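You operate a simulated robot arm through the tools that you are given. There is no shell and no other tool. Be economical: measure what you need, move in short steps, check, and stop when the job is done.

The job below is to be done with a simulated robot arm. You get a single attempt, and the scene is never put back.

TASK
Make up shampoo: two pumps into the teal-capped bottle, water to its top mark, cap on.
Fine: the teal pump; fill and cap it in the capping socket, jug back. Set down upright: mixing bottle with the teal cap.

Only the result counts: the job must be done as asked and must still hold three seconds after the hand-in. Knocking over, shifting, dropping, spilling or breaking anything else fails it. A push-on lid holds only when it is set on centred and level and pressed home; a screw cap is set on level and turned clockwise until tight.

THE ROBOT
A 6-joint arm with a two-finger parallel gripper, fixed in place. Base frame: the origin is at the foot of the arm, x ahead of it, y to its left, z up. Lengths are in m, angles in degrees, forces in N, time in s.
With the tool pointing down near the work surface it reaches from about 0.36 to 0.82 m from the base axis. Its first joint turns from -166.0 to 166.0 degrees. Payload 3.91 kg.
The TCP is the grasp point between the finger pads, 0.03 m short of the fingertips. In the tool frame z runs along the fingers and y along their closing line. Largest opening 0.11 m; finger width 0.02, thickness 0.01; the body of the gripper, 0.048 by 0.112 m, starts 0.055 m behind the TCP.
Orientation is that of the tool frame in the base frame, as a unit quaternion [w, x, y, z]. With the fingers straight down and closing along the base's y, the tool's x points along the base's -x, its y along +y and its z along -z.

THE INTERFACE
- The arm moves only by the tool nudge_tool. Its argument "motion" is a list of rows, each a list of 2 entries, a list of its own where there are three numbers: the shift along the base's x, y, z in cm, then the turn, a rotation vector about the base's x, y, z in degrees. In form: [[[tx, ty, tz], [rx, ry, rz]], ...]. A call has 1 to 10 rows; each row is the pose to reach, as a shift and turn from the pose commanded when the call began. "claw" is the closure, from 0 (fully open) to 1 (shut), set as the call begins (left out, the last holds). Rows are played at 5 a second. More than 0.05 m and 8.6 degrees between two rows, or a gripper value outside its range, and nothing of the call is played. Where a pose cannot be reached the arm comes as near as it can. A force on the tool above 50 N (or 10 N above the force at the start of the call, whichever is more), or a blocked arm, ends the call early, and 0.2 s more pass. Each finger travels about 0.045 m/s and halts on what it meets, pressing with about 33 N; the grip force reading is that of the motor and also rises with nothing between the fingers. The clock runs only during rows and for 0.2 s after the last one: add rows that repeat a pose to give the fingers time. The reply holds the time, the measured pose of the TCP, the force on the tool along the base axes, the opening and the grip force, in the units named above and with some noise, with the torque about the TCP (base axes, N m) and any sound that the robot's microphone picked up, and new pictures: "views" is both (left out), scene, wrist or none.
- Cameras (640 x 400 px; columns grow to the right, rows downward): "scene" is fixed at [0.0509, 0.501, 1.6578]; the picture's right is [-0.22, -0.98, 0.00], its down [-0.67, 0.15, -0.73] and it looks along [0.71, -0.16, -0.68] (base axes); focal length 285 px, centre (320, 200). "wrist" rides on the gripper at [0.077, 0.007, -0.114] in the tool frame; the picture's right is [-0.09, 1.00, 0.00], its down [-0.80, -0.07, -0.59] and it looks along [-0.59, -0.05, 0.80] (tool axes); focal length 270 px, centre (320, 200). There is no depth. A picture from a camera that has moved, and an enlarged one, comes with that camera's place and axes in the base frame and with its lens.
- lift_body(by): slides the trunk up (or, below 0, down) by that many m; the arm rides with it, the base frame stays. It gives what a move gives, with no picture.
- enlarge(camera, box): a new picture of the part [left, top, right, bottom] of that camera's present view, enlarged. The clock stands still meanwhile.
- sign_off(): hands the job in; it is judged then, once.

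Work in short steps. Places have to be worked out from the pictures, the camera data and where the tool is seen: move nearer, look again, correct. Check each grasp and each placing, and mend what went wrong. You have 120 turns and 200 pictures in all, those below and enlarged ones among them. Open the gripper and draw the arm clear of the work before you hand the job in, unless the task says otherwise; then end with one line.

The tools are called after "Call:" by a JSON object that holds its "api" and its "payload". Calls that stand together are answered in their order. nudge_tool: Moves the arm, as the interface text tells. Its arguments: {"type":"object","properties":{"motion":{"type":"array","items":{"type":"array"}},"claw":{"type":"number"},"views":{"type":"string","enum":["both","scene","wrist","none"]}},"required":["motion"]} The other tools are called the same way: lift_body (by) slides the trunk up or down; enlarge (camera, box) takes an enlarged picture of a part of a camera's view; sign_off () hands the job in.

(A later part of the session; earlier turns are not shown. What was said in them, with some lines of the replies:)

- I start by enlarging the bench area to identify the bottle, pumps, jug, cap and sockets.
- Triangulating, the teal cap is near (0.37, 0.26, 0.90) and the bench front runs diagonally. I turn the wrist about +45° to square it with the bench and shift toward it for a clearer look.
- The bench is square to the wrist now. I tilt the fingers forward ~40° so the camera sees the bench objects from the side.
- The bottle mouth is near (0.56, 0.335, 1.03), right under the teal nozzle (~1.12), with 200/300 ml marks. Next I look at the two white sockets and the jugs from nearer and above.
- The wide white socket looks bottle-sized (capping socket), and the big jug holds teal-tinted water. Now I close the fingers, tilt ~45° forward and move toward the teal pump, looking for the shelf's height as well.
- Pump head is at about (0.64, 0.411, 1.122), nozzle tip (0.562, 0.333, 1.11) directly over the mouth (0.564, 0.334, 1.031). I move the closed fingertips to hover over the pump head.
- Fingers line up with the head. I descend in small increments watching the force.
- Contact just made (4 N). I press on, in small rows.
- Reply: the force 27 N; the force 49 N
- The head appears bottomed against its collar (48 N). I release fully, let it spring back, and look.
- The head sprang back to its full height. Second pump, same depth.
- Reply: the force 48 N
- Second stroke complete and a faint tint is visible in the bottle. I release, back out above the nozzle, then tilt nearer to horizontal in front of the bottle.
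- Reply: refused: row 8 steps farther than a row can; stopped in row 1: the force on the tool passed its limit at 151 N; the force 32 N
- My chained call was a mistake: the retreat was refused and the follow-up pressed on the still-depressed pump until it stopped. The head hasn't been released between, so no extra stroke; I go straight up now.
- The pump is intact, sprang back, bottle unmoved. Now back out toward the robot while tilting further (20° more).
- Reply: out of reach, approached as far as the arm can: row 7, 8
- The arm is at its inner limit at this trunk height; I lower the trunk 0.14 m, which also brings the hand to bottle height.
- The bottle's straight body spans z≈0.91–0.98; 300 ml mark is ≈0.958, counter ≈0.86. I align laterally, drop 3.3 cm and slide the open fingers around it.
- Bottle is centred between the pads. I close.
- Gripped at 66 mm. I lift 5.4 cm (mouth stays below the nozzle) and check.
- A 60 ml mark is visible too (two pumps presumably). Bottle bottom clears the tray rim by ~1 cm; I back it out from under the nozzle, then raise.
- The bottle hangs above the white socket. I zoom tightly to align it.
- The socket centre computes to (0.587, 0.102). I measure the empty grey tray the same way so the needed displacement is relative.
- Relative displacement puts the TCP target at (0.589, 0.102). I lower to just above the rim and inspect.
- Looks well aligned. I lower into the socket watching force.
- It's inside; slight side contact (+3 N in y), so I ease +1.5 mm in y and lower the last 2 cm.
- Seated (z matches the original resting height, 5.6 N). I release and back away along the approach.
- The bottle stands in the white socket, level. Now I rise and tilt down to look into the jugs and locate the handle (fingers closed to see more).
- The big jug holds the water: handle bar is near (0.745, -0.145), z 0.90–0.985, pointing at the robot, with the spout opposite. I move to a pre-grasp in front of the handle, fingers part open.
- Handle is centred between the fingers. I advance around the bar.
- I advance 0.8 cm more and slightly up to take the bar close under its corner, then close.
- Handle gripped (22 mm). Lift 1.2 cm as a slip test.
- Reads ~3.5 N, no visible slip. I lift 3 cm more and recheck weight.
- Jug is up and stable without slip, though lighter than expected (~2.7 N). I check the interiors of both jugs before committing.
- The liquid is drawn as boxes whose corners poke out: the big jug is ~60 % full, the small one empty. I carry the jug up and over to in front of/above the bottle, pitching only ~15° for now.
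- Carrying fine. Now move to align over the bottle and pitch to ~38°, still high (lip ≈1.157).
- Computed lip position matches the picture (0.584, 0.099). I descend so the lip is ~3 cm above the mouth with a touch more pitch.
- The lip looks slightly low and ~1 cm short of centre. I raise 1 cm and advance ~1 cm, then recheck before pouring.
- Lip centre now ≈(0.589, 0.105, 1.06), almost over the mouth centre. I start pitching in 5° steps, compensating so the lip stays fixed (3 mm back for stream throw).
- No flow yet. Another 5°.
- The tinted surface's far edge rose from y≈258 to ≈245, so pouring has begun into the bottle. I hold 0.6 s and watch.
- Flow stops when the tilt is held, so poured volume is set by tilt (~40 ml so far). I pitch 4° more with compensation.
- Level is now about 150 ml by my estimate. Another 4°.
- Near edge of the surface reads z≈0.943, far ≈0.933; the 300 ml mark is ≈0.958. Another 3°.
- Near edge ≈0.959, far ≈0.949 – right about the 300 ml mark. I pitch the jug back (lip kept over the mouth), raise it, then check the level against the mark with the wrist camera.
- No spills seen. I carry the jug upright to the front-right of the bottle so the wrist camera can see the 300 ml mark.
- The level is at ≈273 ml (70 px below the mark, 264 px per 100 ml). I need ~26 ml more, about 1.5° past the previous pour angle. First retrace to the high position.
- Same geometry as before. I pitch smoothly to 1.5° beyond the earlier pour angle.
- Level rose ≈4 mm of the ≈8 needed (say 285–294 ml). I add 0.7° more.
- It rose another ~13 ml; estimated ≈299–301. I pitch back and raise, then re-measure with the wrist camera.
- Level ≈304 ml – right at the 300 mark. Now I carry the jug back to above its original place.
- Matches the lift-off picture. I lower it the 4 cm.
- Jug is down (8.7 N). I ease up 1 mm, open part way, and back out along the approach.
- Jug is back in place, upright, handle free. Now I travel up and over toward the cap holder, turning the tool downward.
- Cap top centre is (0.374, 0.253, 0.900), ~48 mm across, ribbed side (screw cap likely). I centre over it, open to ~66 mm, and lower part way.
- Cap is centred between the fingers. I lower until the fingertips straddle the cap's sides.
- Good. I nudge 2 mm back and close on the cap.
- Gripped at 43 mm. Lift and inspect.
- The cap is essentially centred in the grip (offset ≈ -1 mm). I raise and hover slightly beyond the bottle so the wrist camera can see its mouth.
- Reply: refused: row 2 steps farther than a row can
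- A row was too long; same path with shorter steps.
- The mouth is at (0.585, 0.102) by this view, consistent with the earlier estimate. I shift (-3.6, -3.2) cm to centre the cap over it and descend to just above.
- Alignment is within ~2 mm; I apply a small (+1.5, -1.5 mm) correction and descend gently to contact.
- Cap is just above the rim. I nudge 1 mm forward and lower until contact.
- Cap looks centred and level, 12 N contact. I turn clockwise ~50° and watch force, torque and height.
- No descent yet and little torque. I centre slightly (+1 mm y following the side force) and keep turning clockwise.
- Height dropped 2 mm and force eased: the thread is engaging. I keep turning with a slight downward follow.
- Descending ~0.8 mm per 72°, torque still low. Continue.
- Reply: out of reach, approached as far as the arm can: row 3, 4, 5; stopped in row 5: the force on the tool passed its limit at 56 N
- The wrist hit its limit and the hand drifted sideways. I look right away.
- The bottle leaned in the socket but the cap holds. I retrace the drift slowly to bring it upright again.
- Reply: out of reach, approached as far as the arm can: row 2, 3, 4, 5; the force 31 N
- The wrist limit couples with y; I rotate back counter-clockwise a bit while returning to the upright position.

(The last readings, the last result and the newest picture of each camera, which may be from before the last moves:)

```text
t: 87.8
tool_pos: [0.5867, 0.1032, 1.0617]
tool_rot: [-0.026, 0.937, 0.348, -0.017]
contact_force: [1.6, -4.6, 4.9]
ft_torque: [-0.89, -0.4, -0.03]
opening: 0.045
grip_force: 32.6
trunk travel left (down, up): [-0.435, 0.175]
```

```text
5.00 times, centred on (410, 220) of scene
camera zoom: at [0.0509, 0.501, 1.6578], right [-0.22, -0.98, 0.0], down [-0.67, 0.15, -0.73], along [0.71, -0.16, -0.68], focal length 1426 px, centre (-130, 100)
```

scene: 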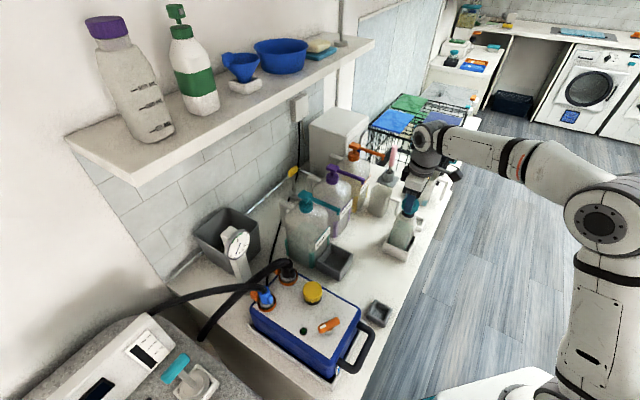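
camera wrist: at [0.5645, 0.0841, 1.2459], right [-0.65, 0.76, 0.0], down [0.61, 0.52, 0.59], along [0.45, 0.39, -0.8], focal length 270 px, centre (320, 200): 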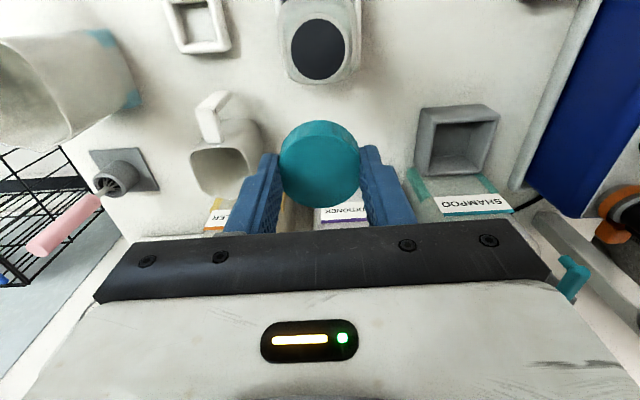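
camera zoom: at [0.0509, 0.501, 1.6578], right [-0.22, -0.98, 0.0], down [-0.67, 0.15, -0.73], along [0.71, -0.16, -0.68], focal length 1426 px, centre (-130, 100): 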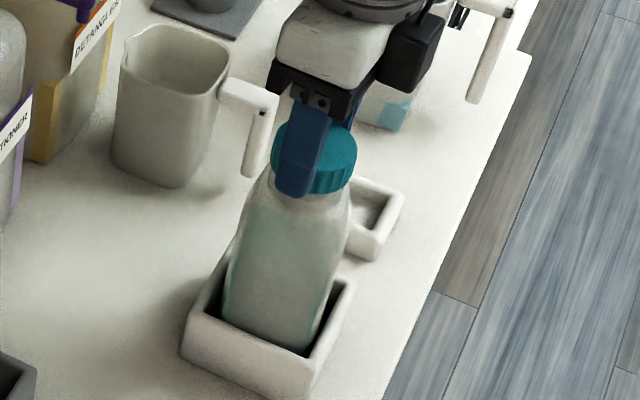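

Almost upright. I release so the bottle settles flat, and check.

Call:
{"api": "nudge_tool", "payload": {"motion": [[[0, 0, 0], [0, 0, 0]], [[0, 0, 0], [0, 0, 0]], [[0, 0, 0.1], [0, 0, 0]], [[0, 0, 2], [0, 0, 0]], [[0, 0, 5], [0, 0, 0]], [[0, 0, 5], [0, 0, 0]]], "claw": 0.35, "views": "wrist"}}

Call:
{"api": "enlarge", "payload": {"camera": "scene", "box": [375, 190, 440, 260]}}

```text
t: 89.2
tool_pos: [0.5869, 0.1026, 1.1146]
tool_rot: [-0.026, 0.937, 0.347, -0.016]
contact_force: [-0.4, 0.1, -1.0]
ft_torque: [0.0, 0.0, 0.01]
opening: 0.0711
grip_force: 0.0
trunk travel left (down, up): [-0.435, 0.175]
camera wrist: at [0.6547, 0.1439, 1.2256], right [0.58, -0.81, -0.06], down [-0.62, -0.49, 0.61], along [-0.52, -0.32, -0.79], focal length 270 px, centre (320, 200)
```

wrist: 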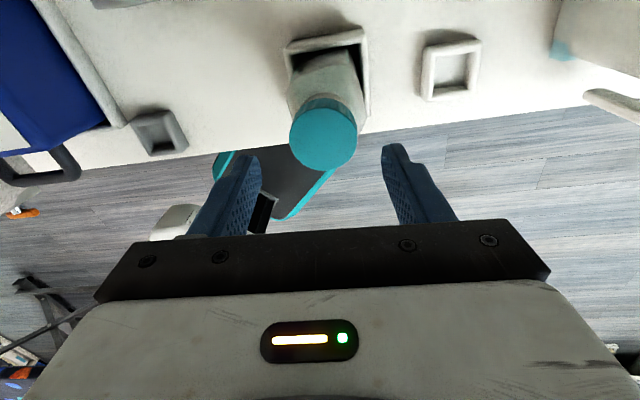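

```text
5.71 times, centred on (408, 225) of scene
camera zoom: at [0.0509, 0.501, 1.6578], right [-0.22, -0.98, 0.0], down [-0.67, 0.15, -0.73], along [0.71, -0.16, -0.68], focal length 1630 px, centre (-180, 57)
```

zoom: 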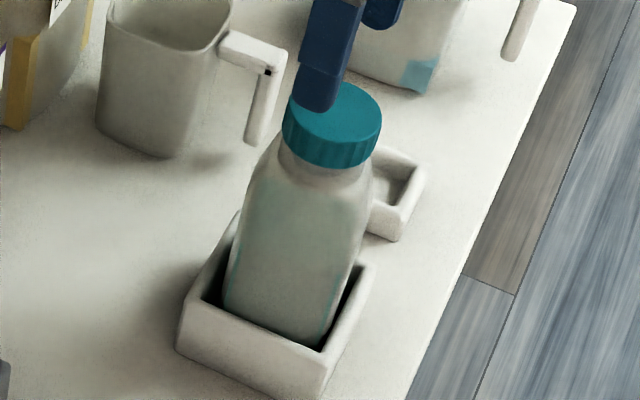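

Bottle settled upright with the cap on. I correct the tool tilt and rewind the wrist counter-clockwise above the cap.

Call:
{"api": "nudge_tool", "payload": {"motion": [[[0, 0, 0], [-2.15, -2.75, 0]]], "views": "none"}}

Call:
{"api": "nudge_tool", "payload": {"motion": [[[0, 0, 0], [0, 0, 8]], [[0, 0, 0], [0, 0, 16]], [[0, 0, 0], [0, 0, 24]], [[0, 0, 0], [0, 0, 32]], [[0, 0, 0], [0, 0, 40]], [[0, 0, 0], [0, 0, 48]], [[0, 0, 0], [0, 0, 56]], [[0, 0, 0], [0, 0, 64]], [[0, 0, 0], [0, 0, 72]], [[0, 0, 0], [0, 0, 80]]], "views": "none"}}

Call:
{"api": "nudge_tool", "payload": {"motion": [[[0, 0, 0], [0, 0, 8]], [[0, 0, 0], [0, 0, 16]], [[0, 0, 0], [0, 0, 24]], [[0, 0, 0], [0, 0, 32]], [[0, 0, 0], [0, 0, 40]], [[0, 0, 0], [0, 0, 48]], [[0, 0, 0], [0, 0, 56]], [[0, 0, 0], [0, 0, 64]], [[0, 0, 0], [0, 0, 72]], [[0, 0, 0], [0, 0, 80]]], "views": "wrist"}}

```text
t: 89.6
tool_pos: [0.5845, 0.1023, 1.1121]
tool_rot: [0.001, 0.937, 0.348, 0.0]
contact_force: [1.3, 0.2, -0.4]
ft_torque: [0.0, 0.0, 0.0]
opening: 0.0715
grip_force: 0.1
trunk travel left (down, up): [-0.435, 0.175]
```

```text
t: 91.8
tool_pos: [0.5859, 0.1065, 1.1128]
tool_rot: [0.0, 0.494, 0.87, 0.0]
contact_force: [0.0, -0.7, 0.4]
ft_torque: [0.0, 0.03, 0.01]
opening: 0.0712
grip_force: 0.1
trunk travel left (down, up): [-0.435, 0.175]
```

```text
t: 94.0
tool_pos: [0.5873, 0.104, 1.1115]
tool_rot: [0.0, -0.18, 0.984, 0.0]
contact_force: [-0.7, -0.6, 0.1]
ft_torque: [-0.01, -0.03, 0.0]
opening: 0.0716
grip_force: 0.0
trunk travel left (down, up): [-0.435, 0.175]
camera wrist: at [0.513, 0.0831, 1.2257], right [-0.27, 0.96, 0.0], down [0.77, 0.22, 0.59], along [0.57, 0.16, -0.8], focal length 270 px, centre (320, 200)
```

wrist: 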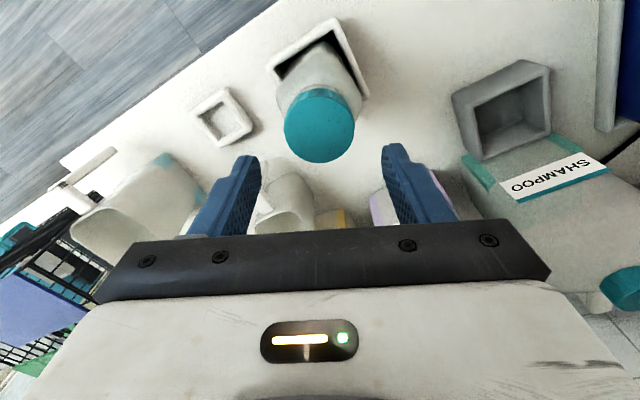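

Call:
{"api": "nudge_tool", "payload": {"motion": [[[0, 0, 0], [0, 0, 8]], [[0, 0, 0], [0, 0, 16]], [[0, 0, 0], [0, 0, 24]], [[0, 0, 0], [0, 0, 32]], [[0, 0, 0], [0, 0, 40]], [[0, 0, 0], [0, 0, 48]], [[0, 0, 0], [0, 0, 56]], [[0, 0, 0], [0, 0, 64]], [[0, 0, 0], [0, 0, 72]], [[0, 0, 0], [0, 0, 80]]], "views": "wrist"}}

Call:
{"api": "enlarge", "payload": {"camera": "wrist", "box": [250, 20, 390, 180]}}

Call:
{"api": "enlarge", "payload": {"camera": "scene", "box": [385, 190, 435, 240]}}

```text
t: 96.2
tool_pos: [0.5873, 0.1042, 1.1123]
tool_rot: [0.0, 0.771, -0.637, 0.0]
contact_force: [-0.6, 0.0, -1.2]
ft_torque: [-0.03, -0.02, 0.0]
opening: 0.0712
grip_force: 0.1
trunk travel left (down, up): [-0.435, 0.175]
camera wrist: at [0.5952, 0.0277, 1.2261], right [-0.99, -0.1, 0.0], down [-0.08, 0.8, 0.59], along [-0.06, 0.59, -0.8], focal length 270 px, centre (320, 200)
```

wrist: 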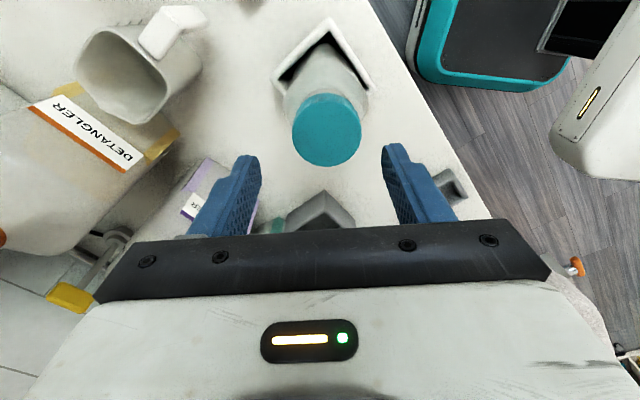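

```text
2.50 times, centred on (320, 100) of wrist
camera zoom: at [0.5952, 0.0277, 1.2261], right [-0.99, -0.1, 0.0], down [-0.08, 0.8, 0.59], along [-0.06, 0.59, -0.8], focal length 676 px, centre (320, 450)
```

zoom: 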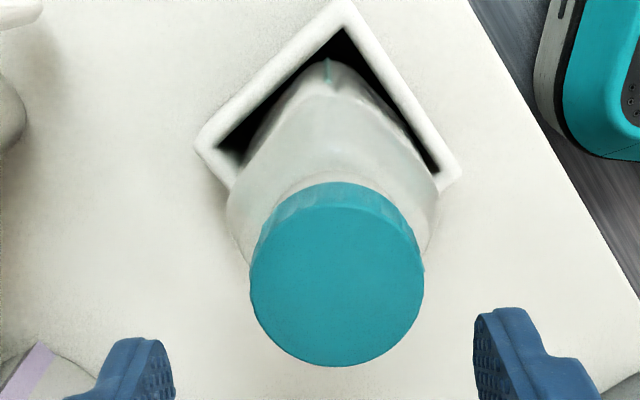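

```text
8.00 times, centred on (410, 215) of scene
camera zoom: at [0.0509, 0.501, 1.6578], right [-0.22, -0.98, 0.0], down [-0.67, 0.15, -0.73], along [0.71, -0.16, -0.68], focal length 2282 px, centre (-400, 80)
```

zoom: 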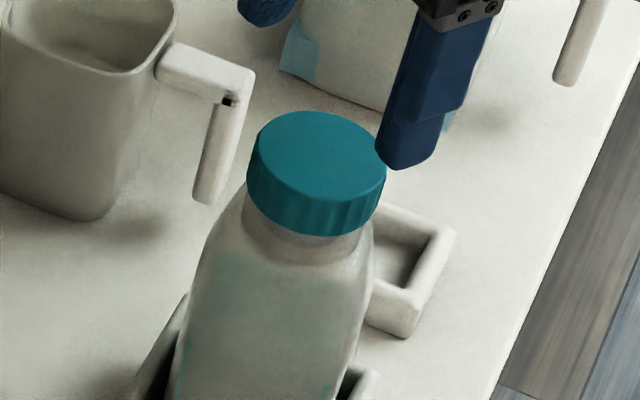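

Cap is on, fairly level, thread partly engaged; its centre is (0.583, 0.102). I recentre, lower and regrip with ~250° of clockwise travel available.

Call:
{"api": "nudge_tool", "payload": {"motion": [[[-0.4, -0.25, 0], [0, 0, 0]], [[-0.4, -0.25, -2.5], [0, 0, 0]], [[-0.4, -0.25, -4.7], [0, 0, 0]], [[-0.4, -0.25, -4.7], [0, 0, 0]]], "views": "wrist"}}

Call:
{"api": "enlarge", "payload": {"camera": "scene", "box": [385, 190, 435, 240]}}

```text
t: 97.2
tool_pos: [0.5839, 0.1041, 1.067]
tool_rot: [0.0, 0.77, -0.638, 0.0]
contact_force: [0.5, -1.2, 0.6]
ft_torque: [0.0, -0.03, -0.02]
opening: 0.0714
grip_force: 0.0
trunk travel left (down, up): [-0.435, 0.175]
camera wrist: at [0.592, 0.0259, 1.1802], right [-1.0, -0.1, 0.0], down [-0.08, 0.8, 0.59], along [-0.06, 0.59, -0.8], focal length 270 px, centre (320, 200)
```

wrist: 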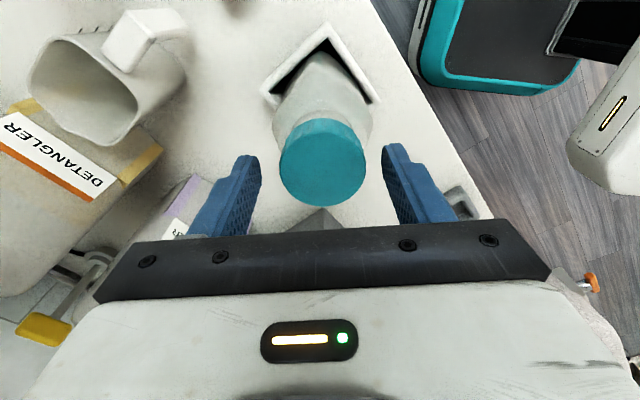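

```text
8.00 times, centred on (410, 215) of scene
camera zoom: at [0.0509, 0.501, 1.6578], right [-0.22, -0.98, 0.0], down [-0.67, 0.15, -0.73], along [0.71, -0.16, -0.68], focal length 2282 px, centre (-400, 80)
```

zoom: 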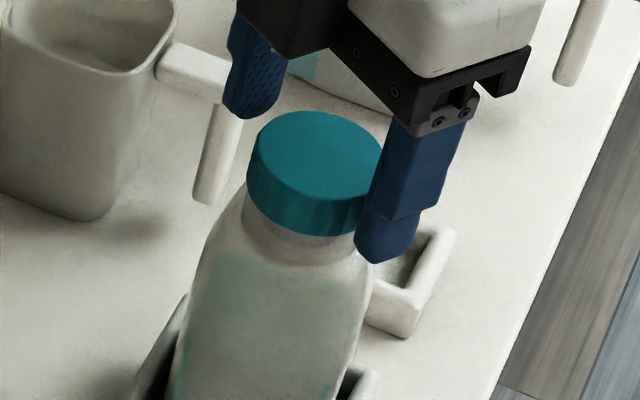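

Well aligned. Close on the cap.

Call:
{"api": "nudge_tool", "payload": {"motion": [[[0, -0.05, -0.1], [0, 0, 0]], [[0, -0.05, -0.1], [0, 0, 0]], [[0, -0.05, -0.1], [0, 0, 0]], [[0, -0.05, -0.1], [0, 0, 0]]], "claw": 1, "views": "none"}}

```text
t: 98.2
tool_pos: [0.5838, 0.1014, 1.0649]
tool_rot: [0.001, 0.77, -0.638, 0.0]
contact_force: [0.4, -0.9, -0.7]
ft_torque: [0.0, -0.01, -0.01]
opening: 0.0433
grip_force: 32.8
trunk travel left (down, up): [-0.435, 0.175]
```

Gripped (43 mm) with no side load. Turn clockwise 80° with a light downward follow.

Call:
{"api": "nudge_tool", "payload": {"motion": [[[0, 0, -0.1], [0, 0, -8]], [[0, 0, -0.15], [0, 0, -16]], [[0, 0, -0.2], [0, 0, -24]], [[0, 0, -0.2], [0, 0, -32]], [[0, 0, -0.2], [0, 0, -40]], [[0, 0, -0.25], [0, 0, -48]], [[0, 0, -0.25], [0, 0, -56]], [[0, 0, -0.3], [0, 0, -64]], [[0, 0, -0.3], [0, 0, -72]], [[0, 0, -0.3], [0, 0, -80]]], "views": "none"}}

```text
t: 100.4
tool_pos: [0.5826, 0.1014, 1.0624]
tool_rot: [0.0, -0.178, 0.984, 0.0]
contact_force: [3.9, 2.1, 19.2]
ft_torque: [0.09, -0.19, 0.02]
opening: 0.0429
grip_force: 32.9
trunk travel left (down, up): [-0.435, 0.175]
```

Descending; torque still low. Another 80° without additional push.

Call:
{"api": "nudge_tool", "payload": {"motion": [[[0.05, 0.05, 0], [0, 0, -8]], [[0.1, 0.05, 0], [0, 0, -16]], [[0.1, 0.05, 0], [0, 0, -24]], [[0.1, 0.05, 0], [0, 0, -32]], [[0.1, 0.05, 0], [0, 0, -40]], [[0.1, 0.05, -0.05], [0, 0, -48]], [[0.1, 0.05, -0.05], [0, 0, -56]], [[0.1, 0.05, -0.1], [0, 0, -64]], [[0.1, 0.05, -0.1], [0, 0, -72]], [[0.1, 0.05, -0.1], [0, 0, -80]]], "views": "none"}}

Call:
{"api": "enlarge", "payload": {"camera": "scene", "box": [385, 190, 435, 240]}}

```text
t: 102.6
tool_pos: [0.5844, 0.1015, 1.0606]
tool_rot: [0.001, 0.496, 0.868, 0.0]
contact_force: [-1.2, -3.1, 2.0]
ft_torque: [-0.13, 0.19, 0.66]
opening: 0.0459
grip_force: 32.6
trunk travel left (down, up): [-0.435, 0.175]
```

```text
8.00 times, centred on (410, 215) of scene
camera zoom: at [0.0509, 0.501, 1.6578], right [-0.22, -0.98, 0.0], down [-0.67, 0.15, -0.73], along [0.71, -0.16, -0.68], focal length 2282 px, centre (-400, 80)
```

zoom: 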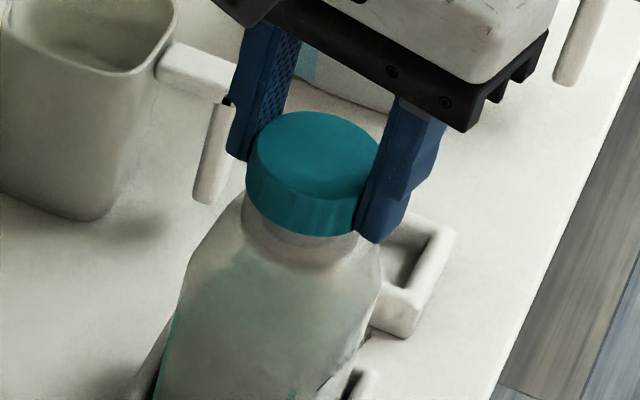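

Torque jumped to 0.66 N·m – the cap is tightening. I give a little more to confirm it's home.

Call:
{"api": "nudge_tool", "payload": {"motion": [[[0, 0, 0], [0, 0, -5]], [[0, 0, 0], [0, 0, -10]], [[0, 0, 0], [0, 0, -15]]], "views": "none"}}

```text
t: 103.4
tool_pos: [0.5842, 0.1009, 1.0599]
tool_rot: [0.001, 0.604, 0.797, 0.0]
contact_force: [-2.6, -1.7, -2.4]
ft_torque: [-0.03, 0.05, 0.81]
opening: 0.0448
grip_force: 33.3
trunk travel left (down, up): [-0.435, 0.175]
```

0.81 N·m: tight. I release and rise to inspect.

Call:
{"api": "nudge_tool", "payload": {"motion": [[[0, 0, 0], [0, 0, 0]], [[0, 0, 0], [0, 0, 0]], [[0, 0, 0.1], [0, 0, 0]], [[0, 0, 3], [0, 0, 0]], [[0, 0, 7], [0, 0, 0]], [[0, 0, 7], [0, 0, 0]]], "claw": 0.35, "views": "wrist"}}

Call:
{"api": "enlarge", "payload": {"camera": "scene", "box": [385, 190, 435, 240]}}

Call:
{"api": "enlarge", "payload": {"camera": "scene", "box": [375, 210, 435, 270]}}

```text
t: 104.8
tool_pos: [0.5837, 0.1008, 1.1279]
tool_rot: [0.0, 0.604, 0.797, 0.0]
contact_force: [0.9, 0.1, 0.6]
ft_torque: [-0.02, 0.0, 0.01]
opening: 0.0716
grip_force: 0.0
trunk travel left (down, up): [-0.435, 0.175]
camera wrist: at [0.5697, 0.1763, 1.2423], right [0.98, 0.18, 0.0], down [0.15, -0.79, 0.59], along [0.11, -0.58, -0.8], focal length 270 px, centre (320, 200)
```

wrist: 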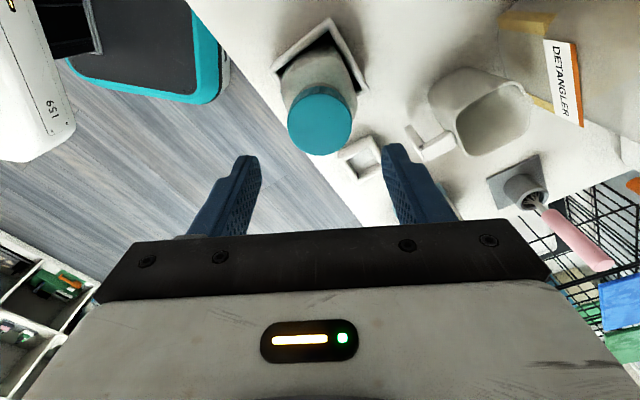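

```text
8.00 times, centred on (410, 215) of scene
camera zoom: at [0.0509, 0.501, 1.6578], right [-0.22, -0.98, 0.0], down [-0.67, 0.15, -0.73], along [0.71, -0.16, -0.68], focal length 2282 px, centre (-400, 80)
```

zoom: 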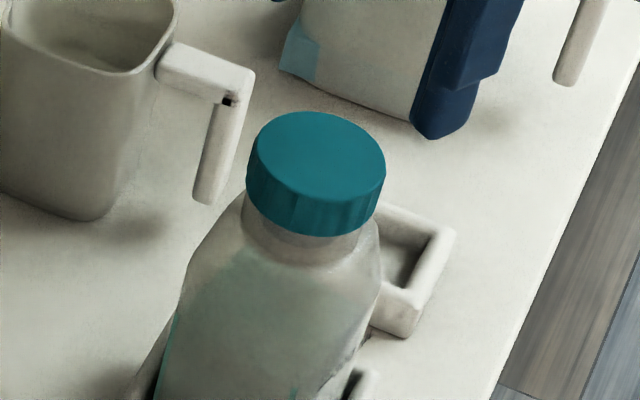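

```text
6.67 times, centred on (405, 240) of scene
camera zoom: at [0.0509, 0.501, 1.6578], right [-0.22, -0.98, 0.0], down [-0.67, 0.15, -0.73], along [0.71, -0.16, -0.68], focal length 1902 px, centre (-247, -67)
```

zoom: 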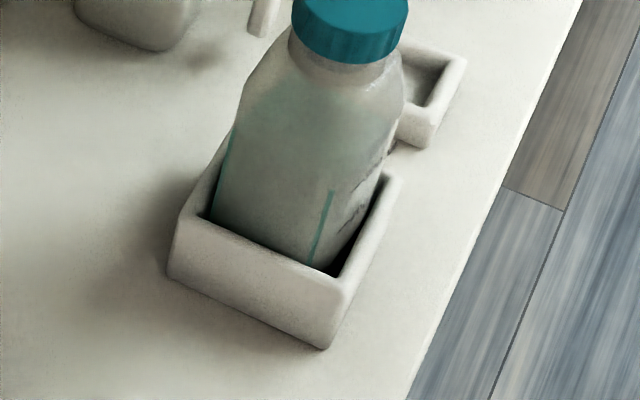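

The cap looks level. To be sure it's tight, I rewind 64°, regrip, and test with another clockwise turn.

Call:
{"api": "nudge_tool", "payload": {"motion": [[[0, 0, 0], [0, 0, 8]], [[0, 0, 0], [0, 0, 16]], [[0, 0, 0], [0, 0, 24]], [[0, 0, 0], [0, 0, 32]], [[0, 0, 0], [0, 0, 40]], [[0, 0, 0], [0, 0, 48]], [[0, 0, 0], [0, 0, 56]], [[0, 0, -2.5], [0, 0, 64]], [[0, 0.1, -5], [0, 0, 64]], [[0, 0.1, -6.6], [0, 0, 64]]], "views": "wrist"}}

```text
t: 107.0
tool_pos: [0.5833, 0.1046, 1.0642]
tool_rot: [0.0, 0.09, 0.996, 0.0]
contact_force: [-0.1, 0.2, 0.2]
ft_torque: [-0.01, 0.0, 0.01]
opening: 0.0716
grip_force: 0.1
trunk travel left (down, up): [-0.435, 0.175]
camera wrist: at [0.5097, 0.1241, 1.1783], right [0.26, 0.96, 0.0], down [0.78, -0.21, 0.59], along [0.57, -0.16, -0.8], focal length 270 px, centre (320, 200)
```

wrist: 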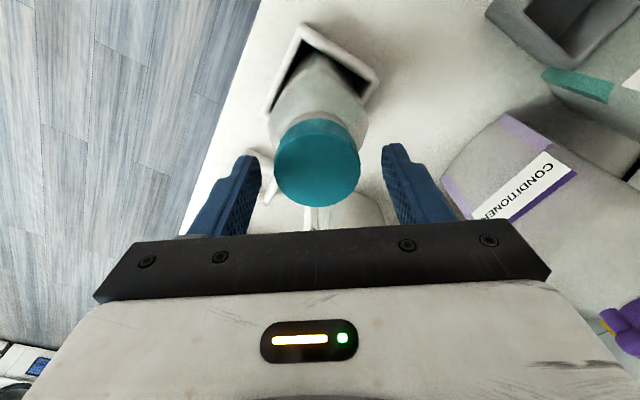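

Call:
{"api": "nudge_tool", "payload": {"motion": [[[0, 0, -0.2], [0, 0, 0]], [[0, 0, -0.2], [0, 0, 0]], [[0, 0, -0.2], [0, 0, 0]], [[0, 0, -0.2], [0, 0, 0]], [[0, 0, -0.2], [0, 0, -4]], [[0, 0, -0.2], [0, 0, -8]], [[0, 0, -0.2], [0, 0, -12]]], "claw": 1, "views": "none"}}

```text
t: 108.6
tool_pos: [0.5852, 0.1026, 1.0627]
tool_rot: [0.0, 0.194, 0.981, 0.001]
contact_force: [0.4, -1.3, -1.1]
ft_torque: [-0.25, 0.07, 0.76]
opening: 0.0433
grip_force: 32.9
trunk travel left (down, up): [-0.435, 0.175]
```

Torque reaches 0.76 N·m within 12° – the cap is tight. A last 12° to confirm it does not yield.

Call:
{"api": "nudge_tool", "payload": {"motion": [[[0, 0, 0], [0, 0, -4]], [[0, 0, 0], [0, 0, -8]], [[0, 0, 0], [0, 0, -12]]], "views": "none"}}

Call:
{"api": "enlarge", "payload": {"camera": "scene", "box": [385, 190, 435, 240]}}

```text
t: 109.4
tool_pos: [0.5835, 0.102, 1.0623]
tool_rot: [0.0, 0.296, 0.955, 0.001]
contact_force: [0.2, -1.0, -0.4]
ft_torque: [-0.17, 0.05, 0.39]
opening: 0.0427
grip_force: 33.3
trunk travel left (down, up): [-0.435, 0.175]
```

```text
8.00 times, centred on (410, 215) of scene
camera zoom: at [0.0509, 0.501, 1.6578], right [-0.22, -0.98, 0.0], down [-0.67, 0.15, -0.73], along [0.71, -0.16, -0.68], focal length 2282 px, centre (-400, 80)
```

zoom: 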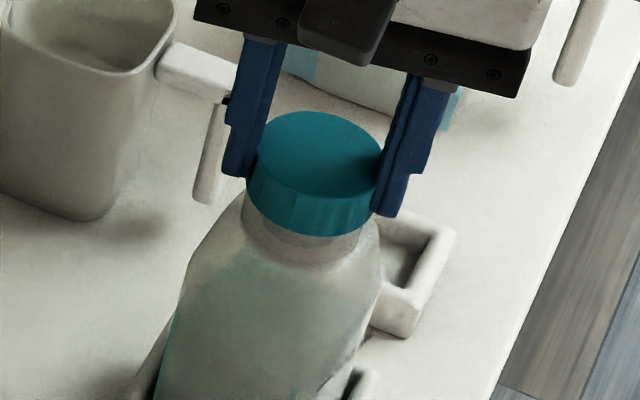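

Cap holds (ribs slip, no further descent). I release and rise clear.

Call:
{"api": "nudge_tool", "payload": {"motion": [[[0, 0, 0], [0, 0, 0]], [[0, 0, 0], [0, 0, 0]], [[0, 0, 0.1], [0, 0, 0]], [[0, 0, 3], [0, 0, 0]], [[0, 0, 7], [0, 0, 0]], [[0, 0, 10], [0, 0, 0]]], "claw": 0.35, "views": "none"}}

Call:
{"api": "nudge_tool", "payload": {"motion": [[[-1.5, -1.5, 0], [0, 0, 8]], [[-3, -3, 0], [0, 0, 16]], [[-4.5, -4.5, 0], [0, 0, 24]], [[-6, -6, 0], [0, 0, 32]], [[-7.5, -7.5, 0], [0, 0, 40]], [[-9, -9, 0], [0, 0, 48]], [[-10, -10, 0], [0, 0, 56]], [[-10, -10, 0], [0, 0, 64]], [[-10, -10, 0], [0, 0, 72]], [[-10, -10, 0], [0, 0, 80]]], "views": "none"}}

```text
t: 110.8
tool_pos: [0.5834, 0.105, 1.1632]
tool_rot: [0.0, 0.295, 0.956, 0.001]
contact_force: [-0.3, 0.1, -0.3]
ft_torque: [0.0, 0.01, 0.0]
opening: 0.0715
grip_force: 0.0
trunk travel left (down, up): [-0.435, 0.175]
```

```text
t: 113.0
tool_pos: [0.483, 0.0023, 1.1625]
tool_rot: [0.0, -0.389, 0.921, 0.001]
contact_force: [-0.1, -0.7, 0.3]
ft_torque: [0.0, 0.01, 0.01]
opening: 0.0716
grip_force: 0.1
trunk travel left (down, up): [-0.435, 0.175]
```

Now I tilt to near horizontal and drop in front of the bottle for a side view of cap, level and uprightness.

Call:
{"api": "nudge_tool", "payload": {"motion": [[[0, 0, 0], [5.9, -5.7, 0]], [[0, 0, -2], [11.8, -11.4, 0]], [[0, 0, -5], [17.7, -17.1, 0]], [[0, 0, -8], [23.6, -22.8, 0]], [[0, 0, -11], [29.5, -28.5, 0]], [[0, 0, -14], [35.4, -34.2, 0]], [[0, 0, -16.5], [41.3, -39.9, 0]], [[0, 0, -16.5], [45, -43.5, 0]], [[0, 0, -16.5], [45, -43.5, 0]]], "claw": 0}}

Call:
{"api": "enlarge", "payload": {"camera": "wrist", "box": [220, 20, 440, 240]}}

```text
t: 115.0
tool_pos: [0.4856, 0.0029, 0.9987]
tool_rot: [0.478, -0.332, 0.788, 0.204]
contact_force: [-0.4, -0.3, 0.2]
ft_torque: [-0.02, -0.01, -0.01]
opening: 0.1099
grip_force: 0.2
trunk travel left (down, up): [-0.435, 0.175]
camera wrist: at [0.3844, -0.091, 0.9816], right [-0.69, 0.72, 0.08], down [-0.06, -0.17, 0.98], along [0.73, 0.67, 0.16], focal length 270 px, centre (320, 200)
```

scene: 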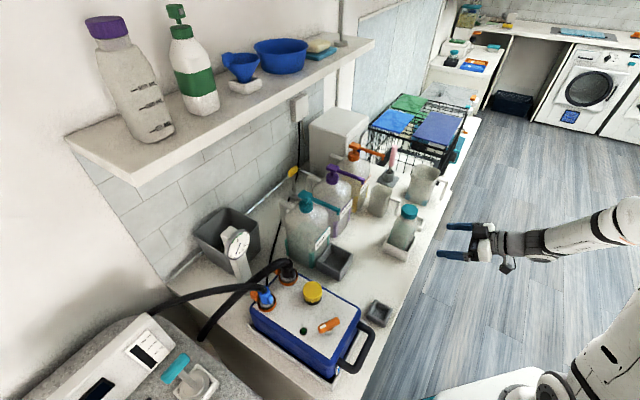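
wrist: 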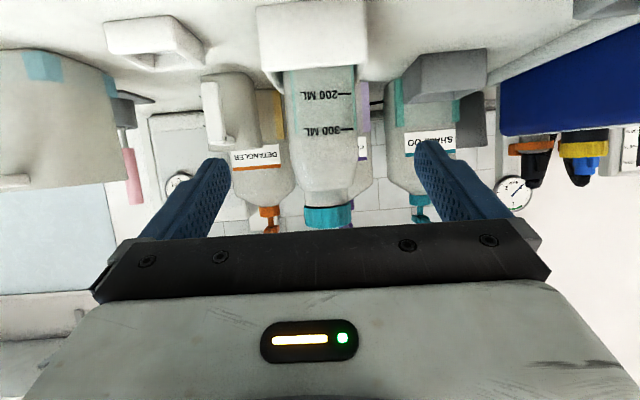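

```text
1.82 times, centred on (330, 130) of wrist
camera zoom: at [0.3844, -0.091, 0.9816], right [-0.69, 0.72, 0.08], down [-0.06, -0.17, 0.98], along [0.73, 0.67, 0.16], focal length 491 px, centre (302, 327)
```

zoom: 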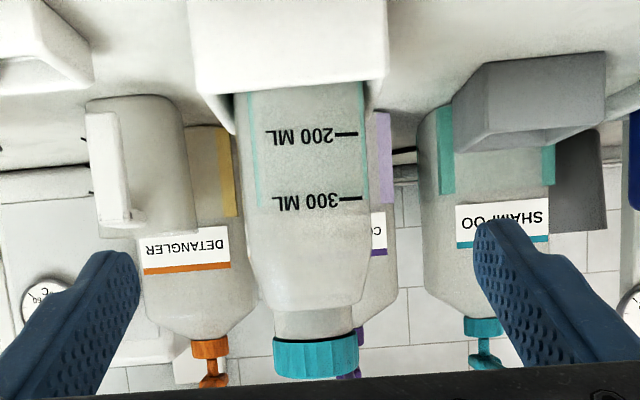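

Call:
{"api": "enlarge", "payload": {"camera": "wrist", "box": [280, 120, 380, 240]}}

Call:
{"api": "enlarge", "payload": {"camera": "scene", "box": [340, 150, 460, 270]}}

```text
3.33 times, centred on (330, 180) of wrist
camera zoom: at [0.3844, -0.091, 0.9816], right [-0.69, 0.72, 0.08], down [-0.06, -0.17, 0.98], along [0.73, 0.67, 0.16], focal length 901 px, centre (287, 267)
```

zoom: 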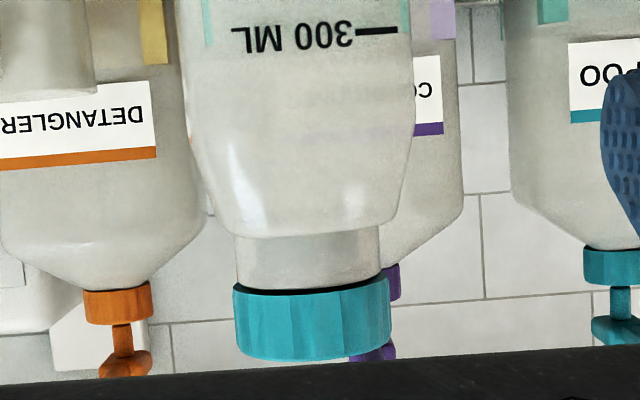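

```text
3.33 times, centred on (400, 210) of scene
camera zoom: at [0.0509, 0.501, 1.6578], right [-0.22, -0.98, 0.0], down [-0.67, 0.15, -0.73], along [0.71, -0.16, -0.68], focal length 951 px, centre (53, 167)
```

zoom: 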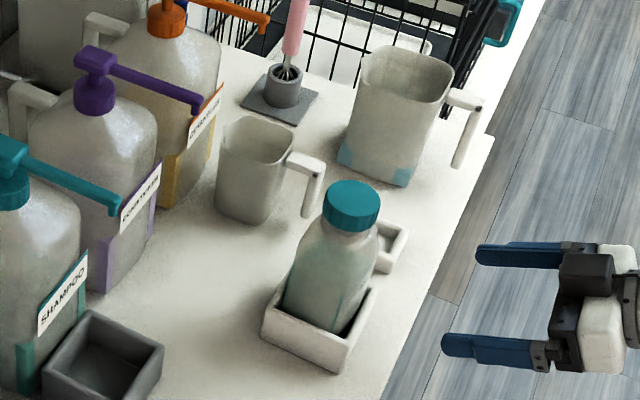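

The bottle stands upright in the socket at the 300 ml mark, cap level and tight, jug back and nothing else disturbed. I draw the arm further clear before handing in.

Call:
{"api": "nudge_tool", "payload": {"motion": [[[0, -3, 2], [0, 0, 0]], [[0, -6, 5], [0, 0, 0]], [[0, -9, 8], [0, 0, 0]], [[0, -9, 8], [0, 0, 0]], [[0, -9, 8], [0, 0, 0]]], "views": "scene"}}

```text
t: 116.2
tool_pos: [0.4832, -0.0867, 1.0784]
tool_rot: [0.478, -0.332, 0.787, 0.204]
contact_force: [0.2, -0.2, 0.5]
ft_torque: [0.0, 0.03, -0.01]
opening: 0.11
grip_force: 0.0
trunk travel left (down, up): [-0.435, 0.175]
```

scene: 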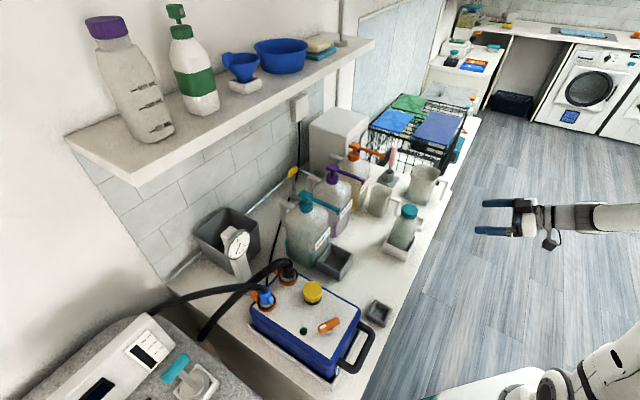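

All is still and clear; handing in.

Call:
{"api": "sign_off", "payload": {}}

```text
The job is handed in.
```

I've handed the job in: two pumps of shampoo, water to the 300 ml mark (it reads about 304 ml), and the teal cap screwed on until it resisted at about 0.8 N·m. The bottle is upright in the white socket, which I took to be the capping socket, and the jug is back in its place. Only about 3 mm of the neck is under the cap, so I judged it tight by that resistance rather than by sight. The bottle also leaned in the socket once during capping; I stood it back up and saw no spill.
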